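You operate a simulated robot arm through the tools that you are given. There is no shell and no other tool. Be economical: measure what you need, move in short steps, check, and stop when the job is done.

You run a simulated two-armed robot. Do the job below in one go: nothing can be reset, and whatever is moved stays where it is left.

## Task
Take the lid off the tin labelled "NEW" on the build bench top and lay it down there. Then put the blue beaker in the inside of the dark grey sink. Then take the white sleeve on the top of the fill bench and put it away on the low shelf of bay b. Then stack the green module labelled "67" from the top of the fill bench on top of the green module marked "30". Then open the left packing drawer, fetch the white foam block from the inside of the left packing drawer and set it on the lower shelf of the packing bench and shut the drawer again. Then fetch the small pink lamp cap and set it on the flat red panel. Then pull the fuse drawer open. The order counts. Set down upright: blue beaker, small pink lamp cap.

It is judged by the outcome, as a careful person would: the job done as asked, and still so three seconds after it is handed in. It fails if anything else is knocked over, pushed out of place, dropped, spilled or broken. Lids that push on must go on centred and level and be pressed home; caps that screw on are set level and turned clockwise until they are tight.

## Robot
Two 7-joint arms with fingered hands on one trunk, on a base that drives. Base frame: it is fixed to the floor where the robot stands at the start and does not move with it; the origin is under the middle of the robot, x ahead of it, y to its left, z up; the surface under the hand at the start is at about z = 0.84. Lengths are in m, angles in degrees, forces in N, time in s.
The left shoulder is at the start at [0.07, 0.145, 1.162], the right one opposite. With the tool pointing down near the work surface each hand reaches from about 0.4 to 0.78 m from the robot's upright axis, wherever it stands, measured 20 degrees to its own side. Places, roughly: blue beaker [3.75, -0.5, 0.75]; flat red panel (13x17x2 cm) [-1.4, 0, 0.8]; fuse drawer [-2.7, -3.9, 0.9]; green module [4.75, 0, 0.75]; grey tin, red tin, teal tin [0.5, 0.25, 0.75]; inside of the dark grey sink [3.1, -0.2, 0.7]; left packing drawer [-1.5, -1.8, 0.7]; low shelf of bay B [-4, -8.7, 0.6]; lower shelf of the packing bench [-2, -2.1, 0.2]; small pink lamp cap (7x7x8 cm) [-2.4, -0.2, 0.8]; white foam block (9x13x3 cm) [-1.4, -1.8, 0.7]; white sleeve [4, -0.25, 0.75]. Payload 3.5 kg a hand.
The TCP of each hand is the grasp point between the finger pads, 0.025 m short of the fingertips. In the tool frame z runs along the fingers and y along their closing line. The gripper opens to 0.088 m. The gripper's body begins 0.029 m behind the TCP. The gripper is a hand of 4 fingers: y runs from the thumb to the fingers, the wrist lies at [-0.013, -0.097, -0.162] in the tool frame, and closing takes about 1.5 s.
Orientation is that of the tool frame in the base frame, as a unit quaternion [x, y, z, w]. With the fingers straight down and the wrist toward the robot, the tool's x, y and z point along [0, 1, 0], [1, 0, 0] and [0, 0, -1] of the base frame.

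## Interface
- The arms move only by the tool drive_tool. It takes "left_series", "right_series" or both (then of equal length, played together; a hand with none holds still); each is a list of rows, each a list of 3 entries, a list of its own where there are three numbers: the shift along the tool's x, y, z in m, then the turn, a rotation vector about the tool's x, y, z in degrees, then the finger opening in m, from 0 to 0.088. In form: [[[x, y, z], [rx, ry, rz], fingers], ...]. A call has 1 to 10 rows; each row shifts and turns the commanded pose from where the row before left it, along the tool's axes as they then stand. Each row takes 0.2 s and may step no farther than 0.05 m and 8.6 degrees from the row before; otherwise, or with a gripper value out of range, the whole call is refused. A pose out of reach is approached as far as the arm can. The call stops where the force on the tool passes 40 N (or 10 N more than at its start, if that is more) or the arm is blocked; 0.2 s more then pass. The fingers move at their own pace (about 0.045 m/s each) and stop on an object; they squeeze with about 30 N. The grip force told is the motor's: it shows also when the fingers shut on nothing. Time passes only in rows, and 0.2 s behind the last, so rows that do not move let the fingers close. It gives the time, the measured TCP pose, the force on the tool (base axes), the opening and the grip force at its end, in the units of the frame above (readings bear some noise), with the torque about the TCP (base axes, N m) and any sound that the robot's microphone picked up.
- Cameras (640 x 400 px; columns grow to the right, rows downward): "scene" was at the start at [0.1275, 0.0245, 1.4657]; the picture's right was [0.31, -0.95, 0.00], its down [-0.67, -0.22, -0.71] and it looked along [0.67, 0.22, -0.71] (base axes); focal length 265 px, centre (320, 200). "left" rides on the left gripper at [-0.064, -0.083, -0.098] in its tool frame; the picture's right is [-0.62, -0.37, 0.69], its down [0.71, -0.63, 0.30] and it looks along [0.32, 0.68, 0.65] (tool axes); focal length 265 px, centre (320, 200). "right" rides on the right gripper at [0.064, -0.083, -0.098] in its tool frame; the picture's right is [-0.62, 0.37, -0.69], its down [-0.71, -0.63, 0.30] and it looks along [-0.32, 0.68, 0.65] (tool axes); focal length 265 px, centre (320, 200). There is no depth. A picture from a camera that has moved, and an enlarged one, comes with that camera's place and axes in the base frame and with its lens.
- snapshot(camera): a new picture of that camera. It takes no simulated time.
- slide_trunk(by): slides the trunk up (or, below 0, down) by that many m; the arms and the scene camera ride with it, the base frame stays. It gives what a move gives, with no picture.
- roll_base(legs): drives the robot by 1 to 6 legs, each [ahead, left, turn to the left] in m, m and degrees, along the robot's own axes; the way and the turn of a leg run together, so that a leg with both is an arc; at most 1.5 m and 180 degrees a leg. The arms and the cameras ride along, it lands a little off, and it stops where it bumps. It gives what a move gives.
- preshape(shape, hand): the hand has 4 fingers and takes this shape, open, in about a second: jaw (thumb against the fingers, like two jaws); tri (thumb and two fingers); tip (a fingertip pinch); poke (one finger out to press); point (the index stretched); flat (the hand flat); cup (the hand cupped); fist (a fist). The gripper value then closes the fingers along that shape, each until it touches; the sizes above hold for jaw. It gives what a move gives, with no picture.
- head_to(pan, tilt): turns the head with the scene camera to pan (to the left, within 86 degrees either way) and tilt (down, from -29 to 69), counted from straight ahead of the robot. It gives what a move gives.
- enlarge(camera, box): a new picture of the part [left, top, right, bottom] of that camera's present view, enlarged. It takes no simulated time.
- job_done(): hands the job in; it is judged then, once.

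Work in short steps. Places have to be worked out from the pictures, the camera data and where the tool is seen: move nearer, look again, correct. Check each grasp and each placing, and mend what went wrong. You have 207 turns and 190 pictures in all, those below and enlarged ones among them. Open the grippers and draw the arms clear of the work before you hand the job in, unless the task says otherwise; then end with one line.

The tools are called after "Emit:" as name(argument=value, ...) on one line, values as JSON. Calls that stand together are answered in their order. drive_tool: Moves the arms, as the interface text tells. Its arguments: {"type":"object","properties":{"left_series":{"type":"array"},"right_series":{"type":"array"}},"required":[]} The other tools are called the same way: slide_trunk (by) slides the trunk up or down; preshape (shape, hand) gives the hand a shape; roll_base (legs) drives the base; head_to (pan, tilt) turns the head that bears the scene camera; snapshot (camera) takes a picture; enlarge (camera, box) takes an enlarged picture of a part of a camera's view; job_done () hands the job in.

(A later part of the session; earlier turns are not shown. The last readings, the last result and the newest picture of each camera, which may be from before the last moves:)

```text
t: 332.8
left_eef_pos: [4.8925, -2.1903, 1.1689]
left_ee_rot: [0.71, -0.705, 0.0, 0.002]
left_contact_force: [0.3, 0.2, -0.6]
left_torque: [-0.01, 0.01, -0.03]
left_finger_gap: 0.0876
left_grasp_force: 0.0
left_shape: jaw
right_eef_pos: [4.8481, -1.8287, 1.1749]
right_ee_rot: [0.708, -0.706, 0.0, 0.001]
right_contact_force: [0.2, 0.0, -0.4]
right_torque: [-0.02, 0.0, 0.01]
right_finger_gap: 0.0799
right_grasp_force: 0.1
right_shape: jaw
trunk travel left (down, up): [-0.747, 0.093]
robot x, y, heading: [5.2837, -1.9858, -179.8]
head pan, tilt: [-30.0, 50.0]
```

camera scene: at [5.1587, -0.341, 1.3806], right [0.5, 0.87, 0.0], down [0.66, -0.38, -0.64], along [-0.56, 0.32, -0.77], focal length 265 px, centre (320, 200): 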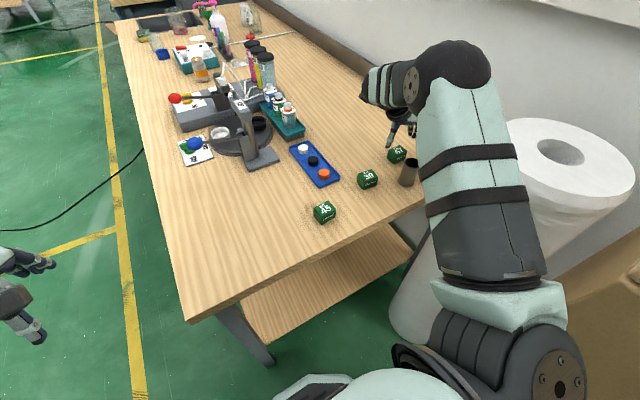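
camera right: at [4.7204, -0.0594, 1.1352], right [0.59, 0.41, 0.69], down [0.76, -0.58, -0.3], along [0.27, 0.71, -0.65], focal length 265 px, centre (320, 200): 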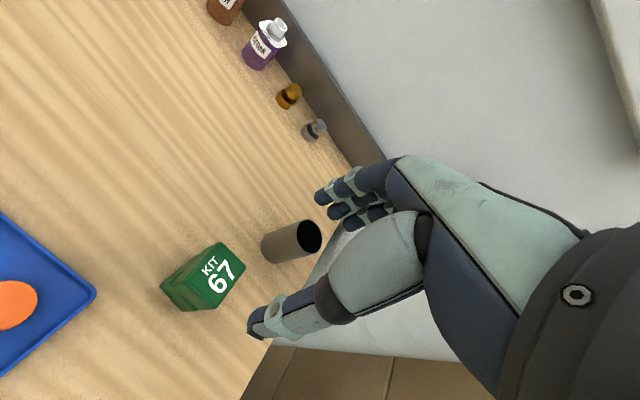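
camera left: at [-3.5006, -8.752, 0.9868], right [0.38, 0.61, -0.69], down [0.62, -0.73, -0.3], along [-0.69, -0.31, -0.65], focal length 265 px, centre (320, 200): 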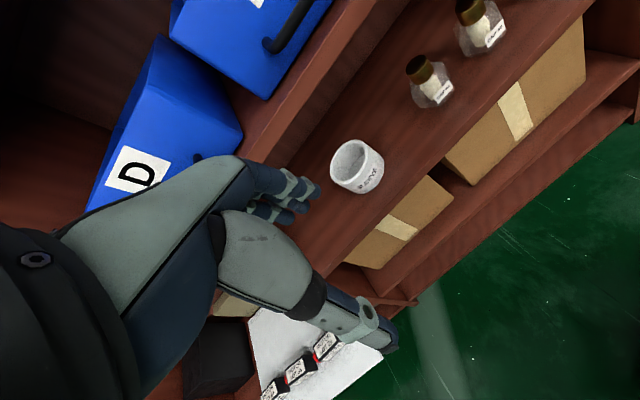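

Now I drive west toward the packing bench and look at it.

Emit:
roll_base(legs=[[1.5, 0, 0], [1.5, 0, 0], [1.5, 0, 0], [0.55, 0, 0]])

Emit:
head_to(pan=0, tilt=30)

Emit:
snapshot(camera="scene")

```text
t: 357.1
left_eef_pos: [-0.1659, -2.2348, 1.1691]
left_ee_rot: [-0.706, 0.708, 0.001, -0.001]
left_contact_force: [0.1, 0.4, -0.6]
left_torque: [-0.01, 0.04, 0.03]
left_finger_gap: 0.0875
left_grasp_force: 0.1
left_shape: jaw
right_eef_pos: [-0.2086, -1.8731, 1.1741]
right_ee_rot: [-0.706, 0.708, 0.0, 0.0]
right_contact_force: [0.0, -0.4, 0.1]
right_torque: [-0.03, -0.01, 0.02]
right_finger_gap: 0.0799
right_grasp_force: 0.0
right_shape: jaw
trunk travel left (down, up): [-0.747, 0.093]
robot x, y, heading: [0.2231, -2.0368, 179.6]
head pan, tilt: [-30.0, 50.0]
```

```text
t: 358.1
left_eef_pos: [-0.1672, -2.2343, 1.1686]
left_ee_rot: [-0.706, 0.708, 0.0, 0.0]
left_contact_force: [0.1, -0.4, -0.7]
left_torque: [0.03, -0.01, -0.04]
left_finger_gap: 0.0878
left_grasp_force: 0.0
left_shape: jaw
right_eef_pos: [-0.2107, -1.8732, 1.1744]
right_ee_rot: [-0.706, 0.708, 0.0, 0.0]
right_contact_force: [0.2, -0.7, 0.7]
right_torque: [0.02, 0.02, -0.03]
right_finger_gap: 0.0801
right_grasp_force: 0.0
right_shape: jaw
trunk travel left (down, up): [-0.747, 0.093]
robot x, y, heading: [0.2269, -2.0346, 179.9]
head pan, tilt: [0.0, 30.0]
```

```text
80 pictures are left
camera scene: at [0.0828, -2.0348, 1.5102], right [0.0, 1.0, 0.0], down [0.5, 0.0, -0.87], along [-0.87, 0.0, -0.5], focal length 265 px, centre (320, 200)
```

scene: 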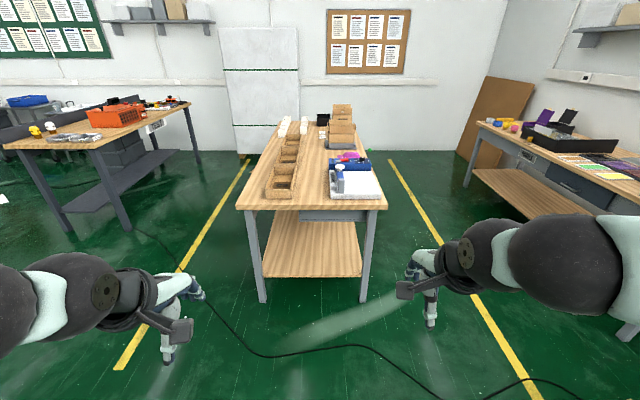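

The packing bench spans x -1.07 to -2.75, y -2.46 to -1.69; the drawers likely face north. I drive around to the north side and face it.

Emit:
roll_base(legs=[[0, -0.94, 0], [1.4, 0, 0], [0.25, 0, 0], [0, 0, 90]])

Emit:
head_to(pan=0, tilt=45)

Emit:
snapshot(camera="scene")

```text
t: 374.8
left_eef_pos: [-1.2156, -1.4755, 1.1682]
left_ee_rot: [1.0, 0.003, 0.0, 0.001]
left_contact_force: [-0.1, 1.1, 0.3]
left_torque: [0.03, 0.01, -0.01]
left_finger_gap: 0.0878
left_grasp_force: 0.0
left_shape: jaw
right_eef_pos: [-1.5775, -1.5177, 1.1739]
right_ee_rot: [1.0, 0.001, 0.0, 0.0]
right_contact_force: [-0.5, -0.3, 0.4]
right_torque: [0.01, 0.02, -0.01]
right_finger_gap: 0.0802
right_grasp_force: 0.0
right_shape: jaw
trunk travel left (down, up): [-0.747, 0.093]
robot x, y, heading: [-1.4173, -1.0817, -89.6]
head pan, tilt: [0.0, 30.0]
```

```text
t: 375.6
left_eef_pos: [-1.2149, -1.4751, 1.168]
left_ee_rot: [1.0, 0.002, 0.0, -0.001]
left_contact_force: [-0.3, 0.6, 0.7]
left_torque: [0.03, -0.02, 0.0]
left_finger_gap: 0.0877
left_grasp_force: 0.0
left_shape: jaw
right_eef_pos: [-1.5771, -1.5182, 1.176]
right_ee_rot: [1.0, 0.0, 0.0, 0.0]
right_contact_force: [0.3, -0.1, 0.0]
right_torque: [-0.04, -0.03, -0.01]
right_finger_gap: 0.08
right_grasp_force: 0.1
right_shape: jaw
trunk travel left (down, up): [-0.747, 0.093]
robot x, y, heading: [-1.4175, -1.0841, -89.5]
head pan, tilt: [0.0, 45.0]
```

```text
79 pictures are left
camera scene: at [-1.4173, -1.2167, 1.4877], right [-1.0, 0.0, 0.0], down [0.0, 0.71, -0.71], along [0.0, -0.71, -0.71], focal length 265 px, centre (320, 200)
```

scene: 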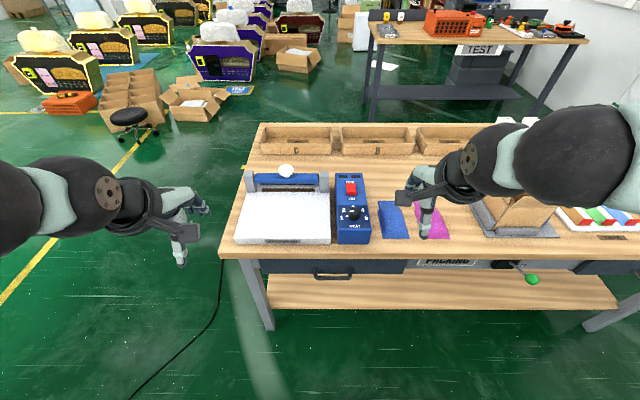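

The left drawer with a bar handle is right in front. I enlarge it.

Emit:
enlarge(camera="scene", box=[230, 220, 430, 340])

```text
3.20 times, centred on (330, 280) of scene
camera zoom: at [-1.4173, -1.2167, 1.4877], right [-1.0, 0.0, 0.0], down [0.0, 0.71, -0.71], along [0.0, -0.71, -0.71], focal length 848 px, centre (288, -56)
```

zoom: 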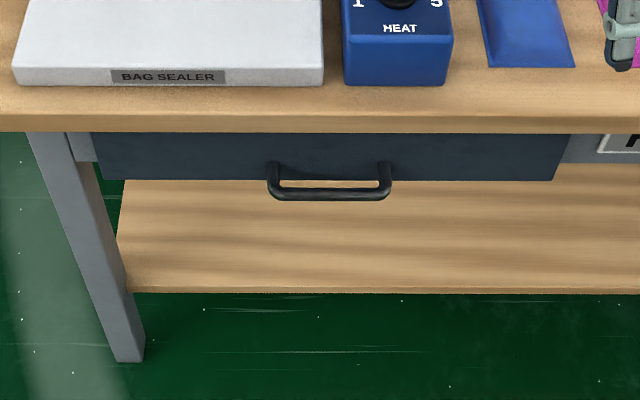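

The handle is a horizontal U-bar near x ≈ -1.46. I back off a little, lower the trunk, and take hand-camera views to triangulate the bar.

Emit:
roll_base(legs=[[-0.1, 0, -0.5]])

Emit:
slide_trunk(by=-0.25)

Emit:
snapshot(camera="right")

Emit:
snapshot(camera="left")

Emit:
snapshot(camera="scene")

```text
t: 376.8
left_eef_pos: [-1.2196, -1.3795, 1.168]
left_ee_rot: [1.0, -0.002, 0.0, 0.0]
left_contact_force: [-0.4, -0.4, 0.5]
left_torque: [0.01, 0.01, -0.03]
left_finger_gap: 0.0877
left_grasp_force: 0.1
left_shape: jaw
right_eef_pos: [-1.5818, -1.4209, 1.1729]
right_ee_rot: [1.0, -0.005, 0.0, -0.001]
right_contact_force: [-0.3, -1.3, 0.1]
right_torque: [0.0, -0.03, -0.03]
right_finger_gap: 0.0798
right_grasp_force: 0.0
right_shape: jaw
trunk travel left (down, up): [-0.747, 0.093]
robot x, y, heading: [-1.4197, -0.9865, -90.4]
head pan, tilt: [0.0, 45.0]
```

```text
t: 379.3
left_eef_pos: [-1.2187, -1.3778, 0.918]
left_ee_rot: [1.0, -0.003, 0.0, 0.0]
left_contact_force: [-0.6, 1.3, 0.7]
left_torque: [0.01, 0.04, 0.01]
left_finger_gap: 0.0874
left_grasp_force: 0.1
left_shape: jaw
right_eef_pos: [-1.5822, -1.4191, 0.9237]
right_ee_rot: [1.0, -0.004, 0.001, 0.0]
right_contact_force: [-0.1, 0.2, -0.1]
right_torque: [0.03, 0.02, 0.0]
right_finger_gap: 0.0801
right_grasp_force: 0.1
right_shape: jaw
trunk travel left (down, up): [-0.497, 0.343]
robot x, y, heading: [-1.417, -0.9865, -90.2]
head pan, tilt: [0.0, 45.0]
```

```text
77 pictures are left
camera right: at [-1.5173, -1.3362, 1.024], right [-0.62, -0.36, 0.69], down [-0.71, 0.64, -0.3], along [-0.33, -0.68, -0.65], focal length 265 px, centre (320, 200)
```

right: 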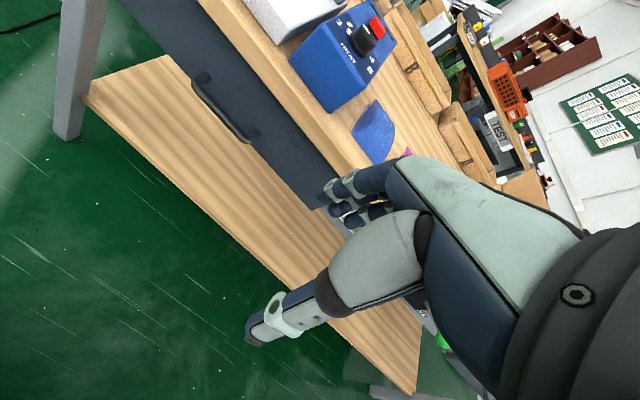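

```text
76 pictures are left
camera left: at [-1.2825, -1.2957, 1.0168], right [-0.62, 0.37, -0.69], down [0.72, 0.63, -0.3], along [0.32, -0.69, -0.65], focal length 265 px, centre (320, 200)
```

left: 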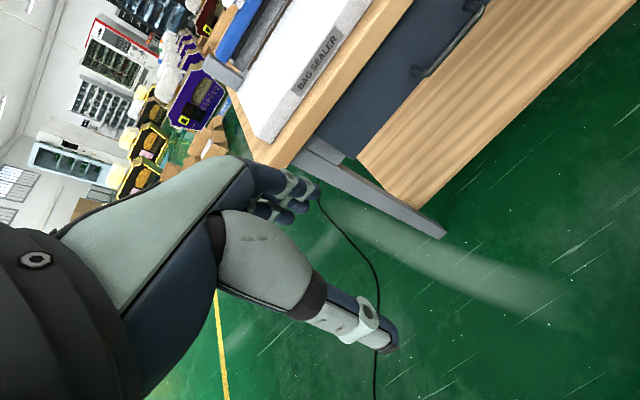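

```text
75 pictures are left
camera scene: at [-1.4187, -1.1177, 1.2377], right [-1.0, 0.01, 0.0], down [0.0, 0.71, -0.71], along [0.0, -0.71, -0.71], focal length 265 px, centre (320, 200)
```

scene: 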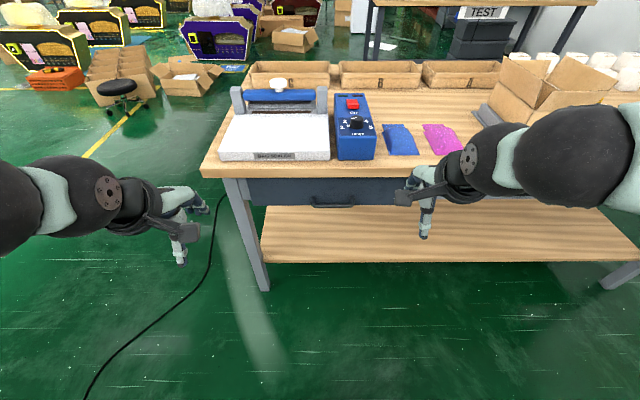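

Triangulated bar: x from -1.519 to -1.402, y -1.670, z 0.670, just beneath the tabletop edge (z 0.79–0.836, y -1.65). I turn the right hand to point forward (−90° about tool x).

Emit:
drive_tool(right_series=[[[0, 0, 0], [-8.6, 0, 0], 0.06], [[0, 0, 0], [-8.6, 0, 0], 0.06], [[0, 0, 0], [-8.6, 0, 0], 0.06], [[0, 0, 0], [-8.6, 0, 0], 0.06], [[0, 0, 0], [-8.6, 0, 0], 0.06], [[0, 0, 0], [-8.6, 0, 0], 0.06], [[0, 0, 0], [-8.6, 0, 0], 0.06], [[0, 0, 0], [-8.6, 0, 0], 0.06], [[0, 0, 0], [-8.6, 0, 0], 0.06], [[0, 0, 0], [-8.6, 0, 0], 0.06]])

Emit:
snapshot(camera="scene")

```text
t: 381.5
left_eef_pos: [-1.2193, -1.3792, 0.9171]
left_ee_rot: [1.0, -0.002, -0.001, 0.0]
left_contact_force: [0.0, 0.0, -0.2]
left_torque: [0.0, 0.0, -0.02]
left_finger_gap: 0.0879
left_grasp_force: 0.0
left_shape: jaw
right_eef_pos: [-1.579, -1.5108, 1.1208]
right_ee_rot: [0.729, -0.015, 0.009, 0.685]
right_contact_force: [0.2, -0.5, 0.9]
right_torque: [-0.01, -0.02, 0.01]
right_finger_gap: 0.0599
right_grasp_force: 0.1
right_shape: jaw
right hand out of reach, approached as far as the arm can: row 3, 4, 5, 6, 7, 8, 9, 10
trunk travel left (down, up): [-0.497, 0.343]
robot x, y, heading: [-1.4144, -0.9882, -90.4]
head pan, tilt: [0.0, 45.0]
```

```text
74 pictures are left
camera scene: at [-1.4185, -1.1187, 1.2375], right [-1.0, 0.01, 0.0], down [0.0, 0.71, -0.71], along [0.0, -0.71, -0.71], focal length 265 px, centre (320, 200)
```

scene: 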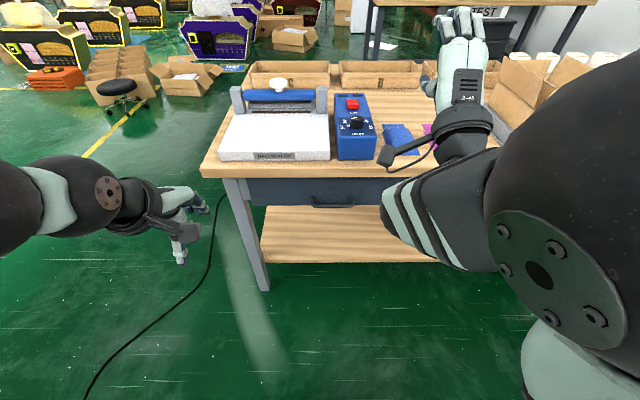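

Now the right hand points forward. I lower it in front of the drawer and centre it on the bar's x.

Emit:
drive_tool(right_series=[[[0.0119, -0.0445, 0], [0, 0, 0], 0.06], [[0.0119, -0.0445, 0], [0, 0, 0], 0.06], [[0.0119, -0.0445, 0], [0, 0, 0], 0.06], [[0.0119, -0.0445, 0], [0, 0, 0], 0.06], [[0.0119, -0.0445, 0], [0, 0, 0], 0.06], [[0.0119, -0.0445, 0], [0, 0, 0], 0.06], [[0.0119, -0.0445, 0], [0, 0, 0], 0.06], [[0.0119, -0.0445, 0], [0, 0, 0], 0.06], [[0.0119, -0.0445, 0], [0, 0, 0], 0.06], [[0.0119, -0.0445, 0], [3, 0, 0], 0.06]])

Emit:
snapshot(camera="scene")

```text
t: 383.7
left_eef_pos: [-1.2201, -1.3785, 0.9174]
left_ee_rot: [1.0, -0.003, 0.0, 0.001]
left_contact_force: [-0.3, 0.7, 0.1]
left_torque: [0.02, -0.01, -0.03]
left_finger_gap: 0.0879
left_grasp_force: 0.1
left_shape: jaw
right_eef_pos: [-1.4662, -1.5886, 0.8578]
right_ee_rot: [0.779, 0.022, 0.004, 0.626]
right_contact_force: [0.5, -0.5, -0.1]
right_torque: [-0.01, -0.02, 0.02]
right_finger_gap: 0.0601
right_grasp_force: 0.2
right_shape: jaw
right hand out of reach, approached as far as the arm can: row 1, 2, 3, 4, 5, 6, 7
trunk travel left (down, up): [-0.497, 0.343]
robot x, y, heading: [-1.4176, -0.987, -90.5]
head pan, tilt: [0.0, 45.0]
```

```text
73 pictures are left
camera scene: at [-1.4192, -1.1184, 1.2376], right [-1.0, 0.01, 0.0], down [0.0, 0.71, -0.71], along [0.0, -0.71, -0.71], focal length 265 px, centre (320, 200)
```

scene: 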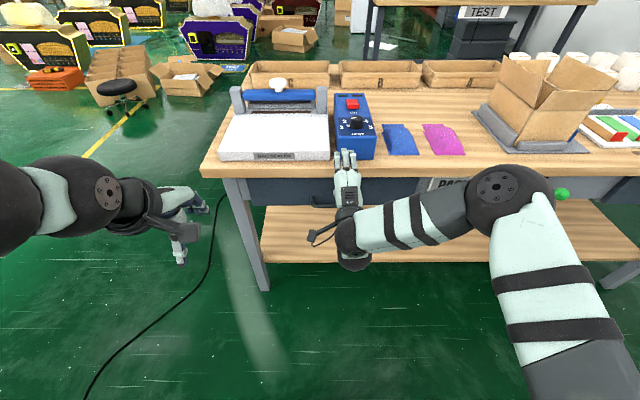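

Now within reach. I continue down to bar height, levelling the hand.

Emit:
drive_tool(right_series=[[[0.001, -0.038, -0.002], [-2.5, 0, 0], 0.06], [[0.001, -0.038, -0.002], [-2.5, 0, 0], 0.06], [[0.001, -0.038, -0.002], [-2.5, 0, 0], 0.06], [[0.001, -0.038, -0.002], [-2.5, 0, 0], 0.06], [[0.001, -0.036, -0.002], [-2, 0, 0], 0.06]])

Emit:
enlarge(camera="scene", box=[250, 130, 450, 290])

```text
t: 384.9
left_eef_pos: [-1.2191, -1.3784, 0.9173]
left_ee_rot: [1.0, -0.002, -0.001, -0.001]
left_contact_force: [-1.0, -0.6, -0.2]
left_torque: [0.0, -0.03, -0.01]
left_finger_gap: 0.0877
left_grasp_force: 0.2
left_shape: jaw
right_eef_pos: [-1.471, -1.5788, 0.7094]
right_ee_rot: [0.71, 0.023, 0.006, 0.704]
right_contact_force: [-0.2, 0.3, -0.5]
right_torque: [-0.05, -0.03, 0.05]
right_finger_gap: 0.0601
right_grasp_force: 0.0
right_shape: jaw
right hand out of reach, approached as far as the arm can: row 3, 4, 5
trunk travel left (down, up): [-0.497, 0.343]
robot x, y, heading: [-1.4175, -0.9831, -90.2]
head pan, tilt: [0.0, 45.0]
```

```text
2.50 times, centred on (350, 210) of scene
camera zoom: at [-1.4181, -1.1183, 1.2376], right [-1.0, 0.01, 0.0], down [0.0, 0.71, -0.71], along [0.0, -0.71, -0.71], focal length 663 px, centre (245, 175)
```

zoom: 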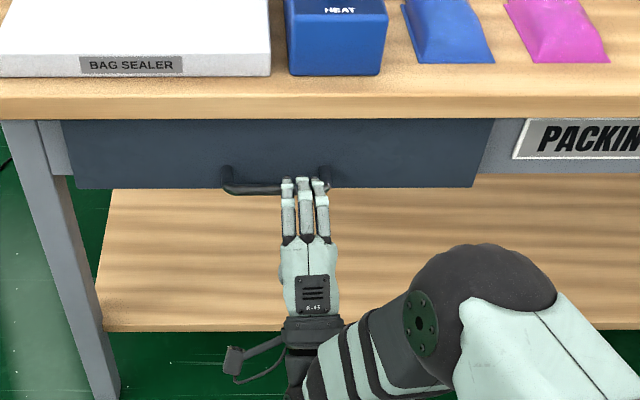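

Hand level at z 0.709. I lower the trunk 4 cm to bring it to bar height.

Emit:
slide_trunk(by=-0.04)

Emit:
drive_tool(right_series=[[[0.005, 0, 0.03], [0, 0, 0], 0.06], [[0.005, 0, 0.03], [0, 0, 0], 0.06]])

Emit:
enlarge(camera="scene", box=[270, 130, 410, 250])

Emit:
snapshot(camera="left")

```text
t: 385.8
left_eef_pos: [-1.2193, -1.3776, 0.8775]
left_ee_rot: [1.0, -0.002, 0.001, 0.0]
left_contact_force: [0.2, 0.0, -0.7]
left_torque: [0.0, 0.0, 0.0]
left_finger_gap: 0.0878
left_grasp_force: 0.0
left_shape: jaw
right_eef_pos: [-1.4718, -1.5801, 0.6693]
right_ee_rot: [0.71, 0.023, 0.007, 0.704]
right_contact_force: [0.3, 0.5, 0.3]
right_torque: [0.03, 0.01, 0.04]
right_finger_gap: 0.0601
right_grasp_force: 0.1
right_shape: jaw
trunk travel left (down, up): [-0.457, 0.383]
robot x, y, heading: [-1.4161, -0.9869, -90.4]
head pan, tilt: [0.0, 45.0]
```

```text
t: 386.4
left_eef_pos: [-1.2192, -1.3775, 0.8783]
left_ee_rot: [1.0, -0.003, 0.001, -0.001]
left_contact_force: [0.2, 0.6, -0.4]
left_torque: [0.0, -0.02, 0.0]
left_finger_gap: 0.0878
left_grasp_force: 0.0
left_shape: jaw
right_eef_pos: [-1.4584, -1.6404, 0.6691]
right_ee_rot: [0.71, 0.023, 0.007, 0.704]
right_contact_force: [-0.2, 0.4, 0.7]
right_torque: [-0.03, -0.02, -0.01]
right_finger_gap: 0.0601
right_grasp_force: 0.1
right_shape: jaw
trunk travel left (down, up): [-0.457, 0.383]
robot x, y, heading: [-1.4206, -0.983, -90.2]
head pan, tilt: [0.0, 45.0]
```

```text
3.33 times, centred on (340, 190) of scene
camera zoom: at [-1.4185, -1.118, 1.1976], right [-1.0, 0.01, 0.0], down [0.0, 0.71, -0.71], along [0.0, -0.71, -0.71], focal length 884 px, centre (253, 233)
```

zoom: 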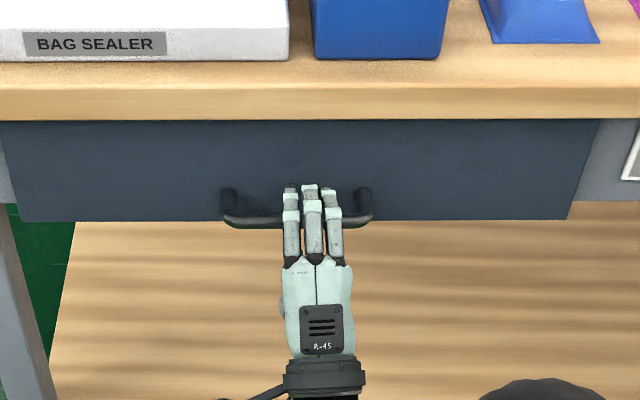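

```text
70 pictures are left
camera left: at [-1.2824, -1.296, 0.9767], right [-0.62, 0.37, -0.69], down [0.72, 0.63, -0.3], along [0.32, -0.69, -0.65], focal length 265 px, centre (320, 200)
```

left: 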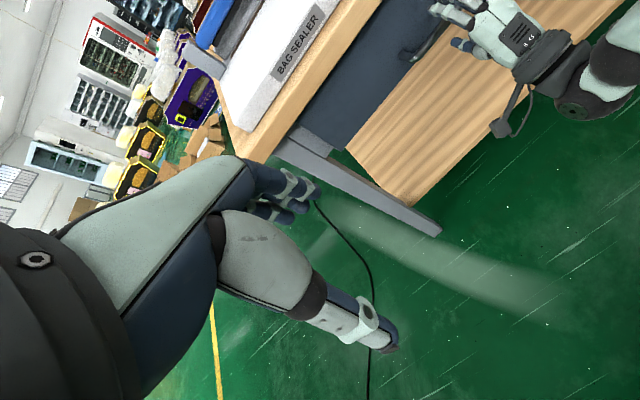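

Fingers are above the bar. I advance 2 cm and close.

Emit:
drive_tool(right_series=[[[0, 0, 0.012], [0, 0, 0], 0.06], [[0, 0, 0.009], [0, 0, 0], 0.06], [[0, 0, 0], [0, 0, 0], 0.0], [[0, 0, 0], [0, 0, 0], 0.0], [[0, 0, 0], [0, 0, 0], 0.0], [[0, 0, 0], [0, 0, 0], 0.0], [[0, 0, 0], [0, 0, 0], 0.0]])

Emit:
enlarge(camera="scene", box=[270, 130, 410, 250])

```text
t: 388.0
left_eef_pos: [-1.2187, -1.3787, 0.8771]
left_ee_rot: [1.0, -0.003, 0.0, 0.0]
left_contact_force: [-0.2, 0.5, 0.3]
left_torque: [0.04, -0.02, -0.01]
left_finger_gap: 0.0878
left_grasp_force: 0.0
left_shape: jaw
right_eef_pos: [-1.4586, -1.6588, 0.6661]
right_ee_rot: [0.711, 0.022, 0.005, 0.703]
right_contact_force: [0.7, -0.9, -4.3]
right_torque: [0.01, 0.0, 0.03]
right_finger_gap: 0.0047
right_grasp_force: 29.9
right_shape: jaw
trunk travel left (down, up): [-0.457, 0.383]
robot x, y, heading: [-1.4179, -0.984, -90.2]
head pan, tilt: [0.0, 45.0]
```

```text
3.33 times, centred on (340, 190) of scene
camera zoom: at [-1.4186, -1.1188, 1.1974], right [-1.0, 0.01, 0.0], down [0.0, 0.71, -0.71], along [0.0, -0.71, -0.71], focal length 884 px, centre (253, 233)
```

zoom: 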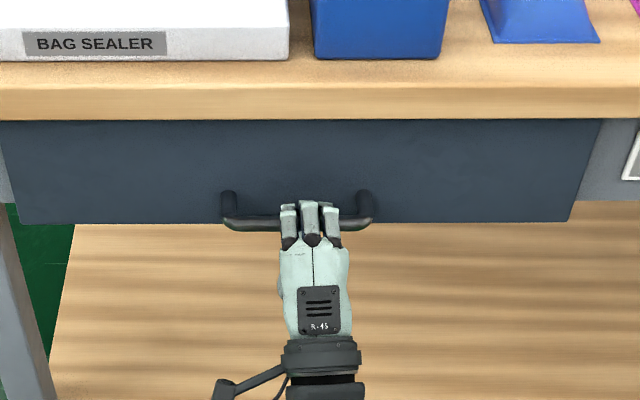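

Bar gripped. I pull back 15 cm in small rows.

Emit:
drive_tool(right_series=[[[0, 0, -0.015], [0, 0, 0], 0.0], [[0, 0, -0.025], [0, 0, 0], 0.0], [[0, 0, -0.03], [0, 0, 0], 0.0], [[0, 0, -0.03], [0, 0, 0], 0.0], [[0, 0, -0.03], [0, 0, 0], 0.0], [[0, 0, -0.02], [0, 0, 0], 0.0]])

Emit:
snapshot(camera="scene")

```text
t: 389.4
left_eef_pos: [-1.2206, -1.3799, 0.878]
left_ee_rot: [1.0, -0.002, 0.001, -0.002]
left_contact_force: [-0.3, -0.4, 0.4]
left_torque: [0.02, 0.01, -0.03]
left_finger_gap: 0.0877
left_grasp_force: 0.0
left_shape: jaw
right_eef_pos: [-1.4608, -1.5779, 0.6692]
right_ee_rot: [0.712, 0.024, 0.006, 0.701]
right_contact_force: [-4.3, -1.4, -10.0]
right_torque: [-0.05, 0.02, -0.01]
right_finger_gap: 0.0045
right_grasp_force: 29.9
right_shape: jaw
right hand out of reach, approached as far as the arm can: row 4, 5, 6
trunk travel left (down, up): [-0.457, 0.383]
robot x, y, heading: [-1.416, -0.9868, -90.4]
head pan, tilt: [0.0, 45.0]
```

```text
68 pictures are left
camera scene: at [-1.4196, -1.1196, 1.1973], right [-1.0, 0.01, 0.0], down [0.0, 0.71, -0.71], along [0.0, -0.71, -0.71], focal length 265 px, centre (320, 200)
```

scene: 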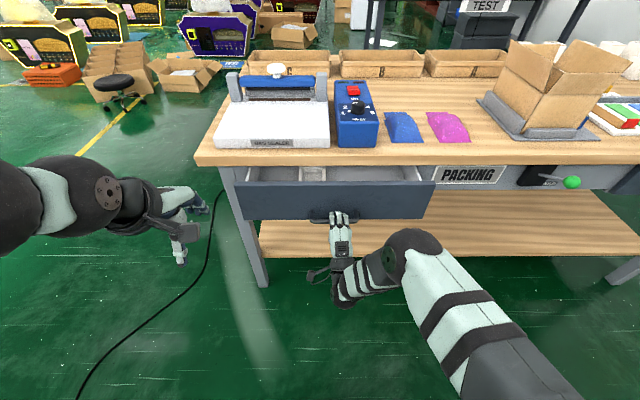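

The drawer is open 8 cm and the arm is at its limit. I roll the base back slightly, holding the bar.

Emit:
roll_base(legs=[[-0.08, 0, 0]])

Emit:
snapshot(camera="scene")

```text
t: 390.4
left_eef_pos: [-1.2184, -1.2989, 0.8773]
left_ee_rot: [1.0, -0.003, 0.0, 0.0]
left_contact_force: [-0.5, -0.4, -0.4]
left_torque: [-0.03, -0.01, 0.02]
left_finger_gap: 0.0876
left_grasp_force: 0.0
left_shape: jaw
right_eef_pos: [-1.4579, -1.4966, 0.67]
right_ee_rot: [0.712, 0.024, 0.008, 0.702]
right_contact_force: [-5.3, -1.5, -13.6]
right_torque: [-0.07, 0.09, 0.0]
right_finger_gap: 0.0055
right_grasp_force: 30.7
right_shape: jaw
trunk travel left (down, up): [-0.457, 0.383]
robot x, y, heading: [-1.4181, -0.9056, -90.4]
head pan, tilt: [0.0, 45.0]
```

```text
67 pictures are left
camera scene: at [-1.4189, -1.0387, 1.1975], right [-1.0, 0.0, 0.0], down [0.0, 0.71, -0.71], along [0.0, -0.71, -0.71], focal length 265 px, centre (320, 200)
```

scene: 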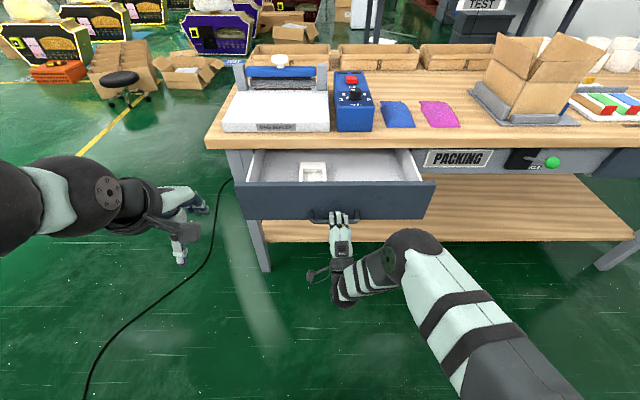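

Drawer open ~16 cm; the foam's front edge is at about y -1.62, still under the tabletop. I open the right hand and try to back off, to regrip for more pull.

Emit:
drive_tool(right_series=[[[0, 0, 0], [0, 0, 0], 0.06], [[0, 0, 0], [0, 0, 0], 0.07], [[0, 0, 0], [0, 0, 0], 0.07], [[0, 0, -0.02], [0, 0, 0], 0.07], [[0, 0, -0.02], [0, 0, 0], 0.07]])

```text
t: 391.6
left_eef_pos: [-1.2187, -1.2975, 0.8774]
left_ee_rot: [1.0, -0.002, 0.0, 0.0]
left_contact_force: [-0.4, -0.1, 0.2]
left_torque: [-0.01, -0.01, 0.01]
left_finger_gap: 0.0878
left_grasp_force: 0.1
left_shape: jaw
right_eef_pos: [-1.4571, -1.4968, 0.6715]
right_ee_rot: [0.711, 0.023, 0.007, 0.703]
right_contact_force: [0.2, -0.9, -0.1]
right_torque: [-0.02, 0.03, -0.04]
right_finger_gap: 0.0699
right_grasp_force: 0.0
right_shape: jaw
right hand out of reach, approached as far as the arm can: row 4, 5
trunk travel left (down, up): [-0.457, 0.383]
robot x, y, heading: [-1.4179, -0.9029, -90.0]
head pan, tilt: [0.0, 45.0]
```

It cannot back off level, so I pitch the hand downward around the bar (bar stays between the fingers) and retreat along its axis.

Emit:
drive_tool(right_series=[[[0, 0, 0], [8, 0, 0], 0.075], [[0, 0, 0], [8, 0, 0], 0.075], [[0, 0, 0], [8, 0, 0], 0.075], [[0, 0, 0], [8, 0, 0], 0.075], [[0, 0, -0.02], [0, 0, 0], 0.075], [[0, 0, -0.03], [0, 0, 0], 0.075], [[0, 0, -0.03], [0, 0, 0], 0.075]])

Emit:
snapshot(camera="scene")

```text
t: 393.2
left_eef_pos: [-1.2183, -1.2969, 0.8772]
left_ee_rot: [1.0, -0.002, 0.0, 0.0]
left_contact_force: [-0.2, 1.0, -0.5]
left_torque: [0.02, -0.02, -0.04]
left_finger_gap: 0.0877
left_grasp_force: 0.1
left_shape: jaw
right_eef_pos: [-1.4596, -1.4272, 0.7144]
right_ee_rot: [0.878, 0.025, 0.0, 0.479]
right_contact_force: [-0.6, -0.2, 0.0]
right_torque: [-0.01, 0.02, -0.01]
right_finger_gap: 0.0748
right_grasp_force: 0.0
right_shape: jaw
trunk travel left (down, up): [-0.457, 0.383]
robot x, y, heading: [-1.416, -0.9007, -90.3]
head pan, tilt: [0.0, 45.0]
```

```text
66 pictures are left
camera scene: at [-1.4182, -1.0372, 1.1976], right [-1.0, 0.0, 0.0], down [0.0, 0.71, -0.71], along [0.0, -0.71, -0.71], focal length 265 px, centre (320, 200)
```

scene: 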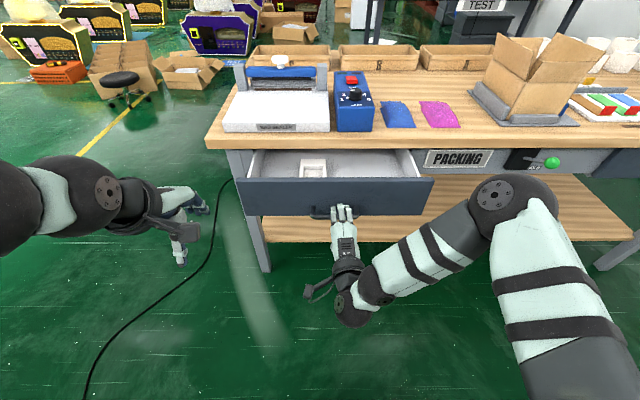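

Freed. With this pitched pose I can pull closer: I re-enter along the same axis, regrip, and pull straight +y.

Emit:
drive_tool(right_series=[[[0, 0, 0.03], [0, 0, 0], 0.07], [[0, 0, 0.03], [0, 0, 0], 0.07], [[0, 0, 0.022], [0, 0, 0], 0.07], [[0, 0, 0], [0, 0, 0], 0.0], [[0, 0, 0], [0, 0, 0], 0.0], [[0, 0, 0], [0, 0, 0], 0.0], [[0, 0, 0], [0, 0, 0], 0.0], [[0, 0, 0], [0, 0, 0], 0.0], [[0, -0.011, -0.017], [0, 0, 0], 0.0], [[0, -0.0163, -0.0252], [0, 0, 0], 0.0]])

Emit:
drive_tool(right_series=[[[0, -0.0163, -0.0252], [0, 0, 0], 0.0], [[0, -0.0163, -0.0252], [0, 0, 0], 0.0], [[0, -0.0163, -0.0252], [0, 0, 0], 0.0]])

Emit:
snapshot(camera="scene")

```text
t: 395.4
left_eef_pos: [-1.2177, -1.2993, 0.8771]
left_ee_rot: [1.0, -0.002, 0.0, -0.001]
left_contact_force: [0.4, -0.6, -0.3]
left_torque: [-0.04, 0.02, 0.02]
left_finger_gap: 0.0875
left_grasp_force: 0.1
left_shape: jaw
right_eef_pos: [-1.4589, -1.4464, 0.6671]
right_ee_rot: [0.879, 0.026, 0.0, 0.477]
right_contact_force: [4.0, 1.5, -13.0]
right_torque: [0.11, 0.03, 0.11]
right_finger_gap: 0.0063
right_grasp_force: 29.8
right_shape: jaw
trunk travel left (down, up): [-0.457, 0.383]
robot x, y, heading: [-1.4203, -0.9046, -90.4]
head pan, tilt: [0.0, 45.0]
```

```text
t: 396.2
left_eef_pos: [-1.2167, -1.2998, 0.8761]
left_ee_rot: [1.0, -0.001, -0.001, -0.002]
left_contact_force: [-0.4, 0.3, -0.7]
left_torque: [-0.02, 0.04, -0.02]
left_finger_gap: 0.0876
left_grasp_force: 0.0
left_shape: jaw
right_eef_pos: [-1.4633, -1.3729, 0.6684]
right_ee_rot: [0.881, 0.029, 0.001, 0.473]
right_contact_force: [17.9, 0.9, -27.7]
right_torque: [0.2, -0.02, 0.25]
right_finger_gap: 0.0061
right_grasp_force: 30.0
right_shape: jaw
right hand out of reach, approached as far as the arm can: row 3
trunk travel left (down, up): [-0.457, 0.383]
robot x, y, heading: [-1.4184, -0.9065, -90.2]
head pan, tilt: [0.0, 45.0]
```

```text
65 pictures are left
camera scene: at [-1.4154, -1.0411, 1.1969], right [-1.0, 0.0, 0.0], down [0.0, 0.71, -0.7], along [0.0, -0.7, -0.71], focal length 265 px, centre (320, 200)
```

scene: 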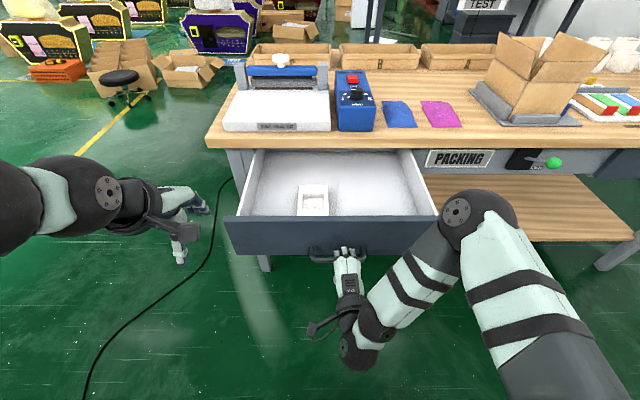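

The drawer is open about 28 cm with the foam exposed. I release the bar, retreat the right hand, and enlarge the foam.

Emit:
drive_tool(right_series=[[[0, 0, 0], [0, 0, 0], 0.06], [[0, 0, 0], [0, 0, 0], 0.075], [[0, 0, 0], [0, 0, 0], 0.075], [[0, 0, -0.015], [6, 0, 0], 0.075], [[0, 0, -0.025], [6, 0, 0], 0.075], [[0, 0, -0.03], [6, 0, 0], 0.075], [[0, 0, -0.03], [6, 0, 0], 0.075], [[-0.03, 0, -0.03], [6, 0, 0], 0.075], [[-0.04, 0, -0.02], [6, 0, 0], 0.075]])

Emit:
enlarge(camera="scene", box=[220, 140, 440, 270])

Emit:
snapshot(camera="left")

```text
t: 398.2
left_eef_pos: [-1.2211, -1.2978, 0.8782]
left_ee_rot: [1.0, -0.003, 0.003, -0.001]
left_contact_force: [-0.2, 0.2, -0.3]
left_torque: [0.01, -0.05, 0.0]
left_finger_gap: 0.0875
left_grasp_force: 0.0
left_shape: jaw
right_eef_pos: [-1.506, -1.3339, 0.7705]
right_ee_rot: [0.983, 0.024, -0.008, 0.184]
right_contact_force: [0.0, 0.0, -0.2]
right_torque: [0.0, -0.02, 0.06]
right_finger_gap: 0.0748
right_grasp_force: 0.1
right_shape: jaw
right hand out of reach, approached as far as the arm can: row 7, 8, 9
trunk travel left (down, up): [-0.457, 0.383]
robot x, y, heading: [-1.4175, -0.9034, -90.2]
head pan, tilt: [0.0, 45.0]
```

```text
2.91 times, centred on (330, 205) of scene
camera zoom: at [-1.4219, -1.0383, 1.1975], right [-1.0, 0.01, 0.0], down [0.01, 0.71, -0.71], along [0.0, -0.71, -0.71], focal length 771 px, centre (291, 186)
```

zoom: 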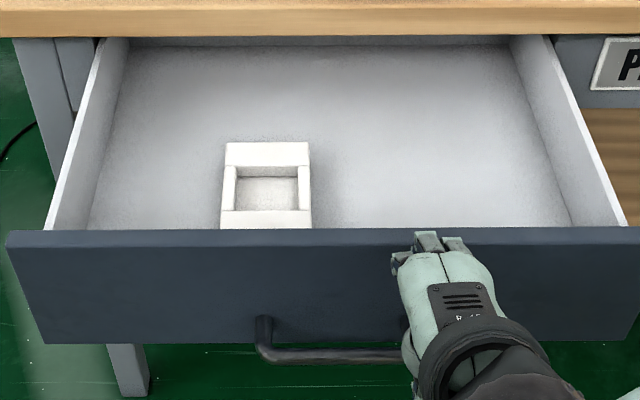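

```text
63 pictures are left
camera left: at [-1.285, -1.2161, 0.977], right [-0.62, 0.37, -0.69], down [0.72, 0.63, -0.3], along [0.32, -0.68, -0.65], focal length 265 px, centre (320, 200)
```

left: 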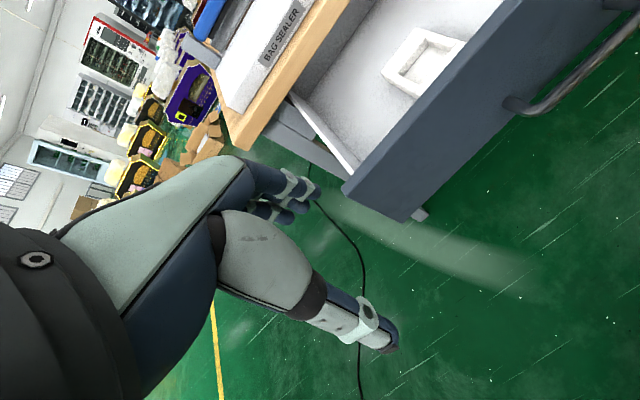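

The foam is a tray-like block with a recess: rear wall at y ≈ -1.59, centre x ≈ -1.40, top z ≈ 0.70. I'll pinch its rear wall with the left hand (thumb in the recess), tilted 25°. First I bring the left hand over and clear the right one.

Emit:
drive_tool(left_series=[[[-0.0256, 0.036, 0], [0, 0, 0], 0.05], [[-0.0256, 0.036, 0], [0, 0, 0], 0.05], [[-0.0256, 0.036, 0], [0, 0, 0], 0.05], [[-0.0256, 0.036, 0], [-8.3, 0, 0], 0.05], [[-0.0256, 0.036, 0], [-8.3, 0, 0], 0.05], [[-0.0256, 0.036, 0], [-8.3, 0, 0], 0.05], [[-0.0256, 0.03, 0], [0, 0, 0], 0.05]], right_series=[[[-0.03, 0, -0.03], [0, 0, 0], 0.075], [[-0.03, 0, -0.03], [0, 0, 0], 0.075], [[-0.03, 0, -0.03], [0, 0, 0], 0.075], [[-0.03, 0, -0.03], [0, 0, 0], 0.075], [[-0.03, 0, 0], [0, 0, 0], 0.075], [[-0.03, 0, 0], [0, 0, 0], 0.075], [[0, 0, 0], [0, 0, 0], 0.075]])

Emit:
snapshot(camera="left")

Emit:
snapshot(camera="scene")

```text
t: 399.8
left_eef_pos: [-1.3987, -1.5388, 0.907]
left_ee_rot: [0.976, -0.002, 0.0, 0.217]
left_contact_force: [0.5, 0.2, 0.1]
left_torque: [-0.02, 0.02, -0.01]
left_finger_gap: 0.0504
left_grasp_force: 0.0
left_shape: jaw
right_eef_pos: [-1.5866, -1.3561, 0.8204]
right_ee_rot: [0.982, 0.018, -0.009, 0.186]
right_contact_force: [-0.1, -0.2, 0.2]
right_torque: [-0.01, 0.0, -0.04]
right_finger_gap: 0.0748
right_grasp_force: 0.1
right_shape: jaw
right hand out of reach, approached as far as the arm can: row 1, 2, 3, 4, 5, 6
trunk travel left (down, up): [-0.457, 0.383]
robot x, y, heading: [-1.42, -0.9072, -90.1]
head pan, tilt: [0.0, 45.0]
```

```text
62 pictures are left
camera left: at [-1.4627, -1.4235, 0.9604], right [-0.62, 0.04, -0.78], down [0.72, 0.44, -0.54], along [0.32, -0.9, -0.3], focal length 265 px, centre (320, 200)
```

left: 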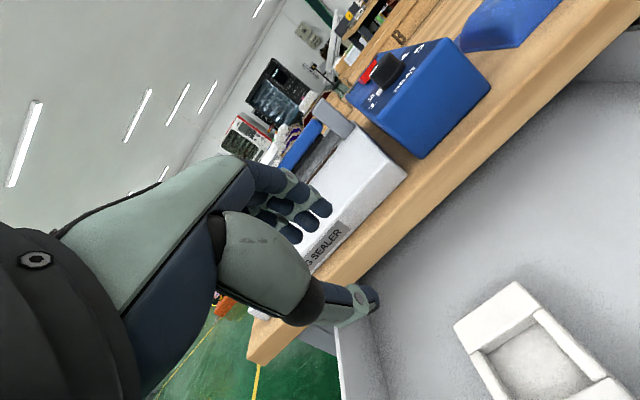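

```text
61 pictures are left
camera scene: at [-1.4192, -1.0383, 1.1975], right [-1.0, 0.01, 0.0], down [0.0, 0.71, -0.71], along [0.0, -0.71, -0.71], focal length 265 px, centre (320, 200)
```

scene: 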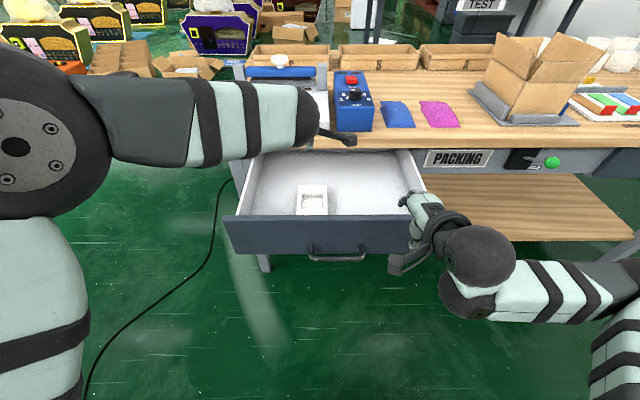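

Rear wall is at y ≈ -1.60, x -1.37 to -1.44. I descend along a slant to just above it and check.

Emit:
drive_tool(left_series=[[[-0.001, -0.009, 0.0409], [0, 0, 0], 0.05], [[-0.001, -0.009, 0.0409], [0, 0, 0], 0.05], [[-0.001, -0.009, 0.0409], [0, 0, 0], 0.05], [[-0.001, -0.009, 0.0409], [0, 0, 0], 0.05]])

Emit:
snapshot(camera="left")

Emit:
enlarge(camera="scene", box=[220, 100, 440, 260])

```text
t: 400.8
left_eef_pos: [-1.4012, -1.5752, 0.7398]
left_ee_rot: [0.977, -0.001, -0.001, 0.215]
left_contact_force: [0.3, -0.3, 0.2]
left_torque: [-0.02, -0.01, 0.01]
left_finger_gap: 0.0502
left_grasp_force: 0.0
left_shape: jaw
right_eef_pos: [-1.587, -1.3556, 0.8208]
right_ee_rot: [0.983, 0.017, -0.009, 0.185]
right_contact_force: [-0.3, -0.5, 0.0]
right_torque: [0.01, 0.0, 0.01]
right_finger_gap: 0.0749
right_grasp_force: 0.0
right_shape: jaw
trunk travel left (down, up): [-0.457, 0.383]
robot x, y, heading: [-1.421, -0.9069, -90.2]
head pan, tilt: [0.0, 45.0]
```

```text
60 pictures are left
camera left: at [-1.4653, -1.4593, 0.7953], right [-0.62, 0.05, -0.78], down [0.72, 0.44, -0.54], along [0.32, -0.9, -0.31], focal length 265 px, centre (320, 200)
```

left: 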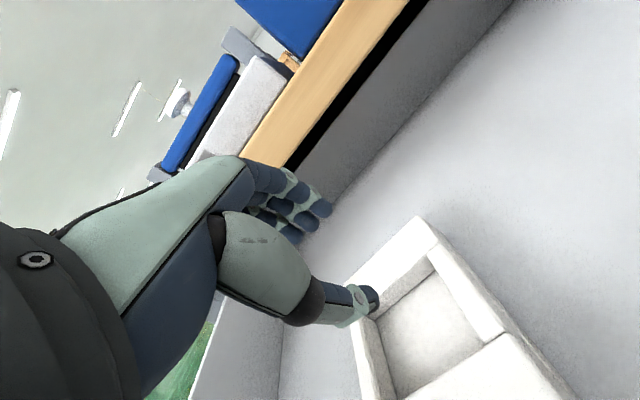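

```text
2.50 times, centred on (330, 180) of scene
camera zoom: at [-1.4183, -1.0387, 1.1975], right [-1.0, 0.0, 0.0], down [0.0, 0.71, -0.71], along [0.0, -0.71, -0.71], focal length 663 px, centre (295, 250)
```

zoom: 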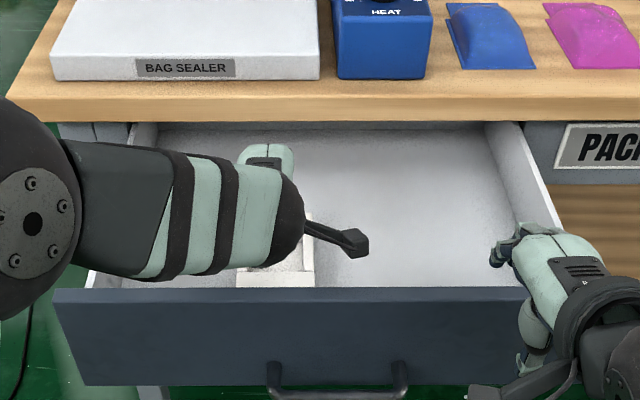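

Slight correction: the wall centre is y ≈ -1.577, x ≈ -1.41. I descend the last 3.8 cm in two rows and close.

Emit:
drive_tool(left_series=[[[-0.01, -0.0072, -0.0034], [0, 0, 0], 0.05], [[0, -0.0085, 0.018], [0, 0, 0], 0.05], [[0, -0.0076, 0.0164], [0, 0, 0], 0.05], [[0, 0, 0], [0, 0, 0], 0.0], [[0, 0, 0], [0, 0, 0], 0.0], [[0, 0, 0], [0, 0, 0], 0.0], [[0, 0, 0], [0, 0, 0], 0.0], [[0, 0, 0], [0, 0, 0], 0.0], [[0, 0, 0], [0, 0, 0], 0.0]])

Emit:
snapshot(camera="left")

```text
t: 402.2
left_eef_pos: [-1.4136, -1.5706, 0.7106]
left_ee_rot: [0.975, 0.001, -0.007, 0.223]
left_contact_force: [-0.8, -0.6, 11.8]
left_torque: [1.73, 0.79, 0.2]
left_finger_gap: 0.0
left_grasp_force: 3.1
left_shape: jaw
right_eef_pos: [-1.5861, -1.3559, 0.8217]
right_ee_rot: [0.982, 0.017, -0.009, 0.186]
right_contact_force: [0.1, -0.5, -0.7]
right_torque: [0.02, 0.01, -0.03]
right_finger_gap: 0.0747
right_grasp_force: 0.1
right_shape: jaw
trunk travel left (down, up): [-0.457, 0.383]
robot x, y, heading: [-1.4153, -0.9092, -90.5]
head pan, tilt: [0.0, 45.0]
stopped in row 6 (left hand): the force on the tool passed its limit at 40 N (the readings are from after the stop); the commanded pose is now the measured one
```

```text
58 pictures are left
camera left: at [-1.4766, -1.4534, 0.7639], right [-0.63, 0.03, -0.78], down [0.71, 0.44, -0.56], along [0.32, -0.9, -0.3], focal length 265 px, centre (320, 200)
```

left: 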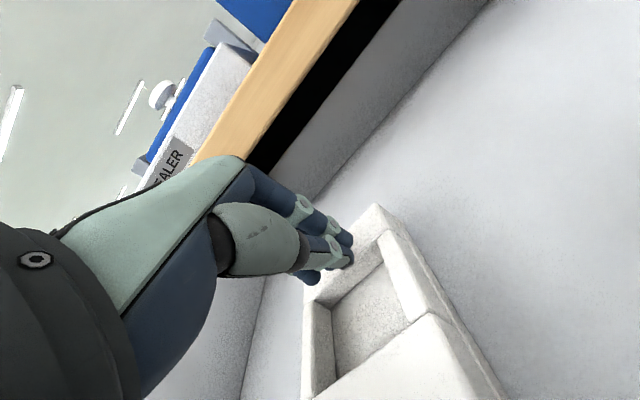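

The jaw closed above the wall: the foam top is lower (~0.684) and the wall lies nearer y -1.594. I open, rise, shift, and go deeper.

Emit:
drive_tool(left_series=[[[0, 0.0127, -0.0272], [0, 0, 0], 0.03], [[0, 0, 0], [0, 0, 0], 0.055], [[0, 0, 0], [0, 0, 0], 0.055], [[0, 0, 0], [0, 0, 0], 0.055], [[0.004, 0.0131, 0.0062], [0, 0, 0], 0.055], [[0, -0.0085, 0.018], [0, 0, 0], 0.055], [[0, -0.0085, 0.018], [0, 0, 0], 0.055]])

Emit:
snapshot(camera="left")

```text
t: 403.8
left_eef_pos: [-1.4099, -1.5832, 0.6988]
left_ee_rot: [0.976, 0.001, -0.004, 0.22]
left_contact_force: [0.3, -0.4, 0.5]
left_torque: [-0.03, 0.0, -0.03]
left_finger_gap: 0.0546
left_grasp_force: 0.0
left_shape: jaw
right_eef_pos: [-1.5871, -1.355, 0.8204]
right_ee_rot: [0.982, 0.016, -0.01, 0.187]
right_contact_force: [-0.2, -0.2, -0.5]
right_torque: [0.04, -0.03, 0.01]
right_finger_gap: 0.0745
right_grasp_force: 0.0
right_shape: jaw
trunk travel left (down, up): [-0.457, 0.383]
robot x, y, heading: [-1.4152, -0.9026, -90.4]
head pan, tilt: [0.0, 45.0]
```

```text
57 pictures are left
camera left: at [-1.472, -1.4662, 0.7525], right [-0.63, 0.04, -0.78], down [0.71, 0.44, -0.55], along [0.32, -0.9, -0.3], focal length 265 px, centre (320, 200)
```

left: 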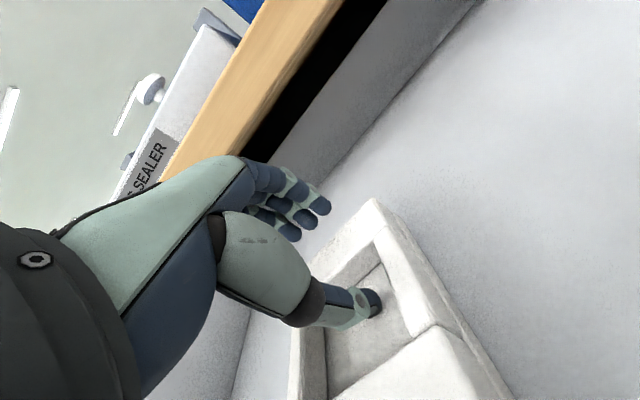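

Thumb is inside the recess, fingers behind the rear wall. I lower 6 mm and close.

Emit:
drive_tool(left_series=[[[0, -0.0025, 0.0054], [0, 0, 0], 0.055], [[0, 0, 0], [0, 0, 0], 0.0], [[0, 0, 0], [0, 0, 0], 0.0], [[0, 0, 0], [0, 0, 0], 0.0], [[0, 0, 0], [0, 0, 0], 0.0], [[0, 0, 0], [0, 0, 0], 0.0], [[0, 0, 0], [0, 0, 0], 0.0]])

Emit:
snapshot(camera="left")

```text
t: 405.4
left_eef_pos: [-1.4096, -1.5816, 0.7001]
left_ee_rot: [0.974, 0.0, -0.004, 0.228]
left_contact_force: [-0.8, 1.2, 28.8]
left_torque: [-0.42, -0.26, -0.04]
left_finger_gap: 0.0063
left_grasp_force: 30.1
left_shape: jaw
right_eef_pos: [-1.5869, -1.3528, 0.8232]
right_ee_rot: [0.982, 0.016, -0.009, 0.189]
right_contact_force: [0.1, 0.2, -1.3]
right_torque: [0.01, -0.04, 0.0]
right_finger_gap: 0.0748
right_grasp_force: 0.1
right_shape: jaw
trunk travel left (down, up): [-0.457, 0.383]
robot x, y, heading: [-1.4133, -0.9037, -90.4]
head pan, tilt: [0.0, 45.0]
```

```text
56 pictures are left
camera left: at [-1.4727, -1.4645, 0.7525], right [-0.63, 0.02, -0.78], down [0.71, 0.43, -0.56], along [0.32, -0.9, -0.29], focal length 265 px, centre (320, 200)
```

left: 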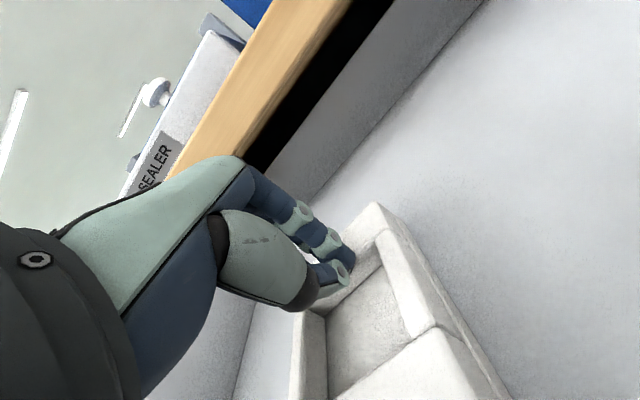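

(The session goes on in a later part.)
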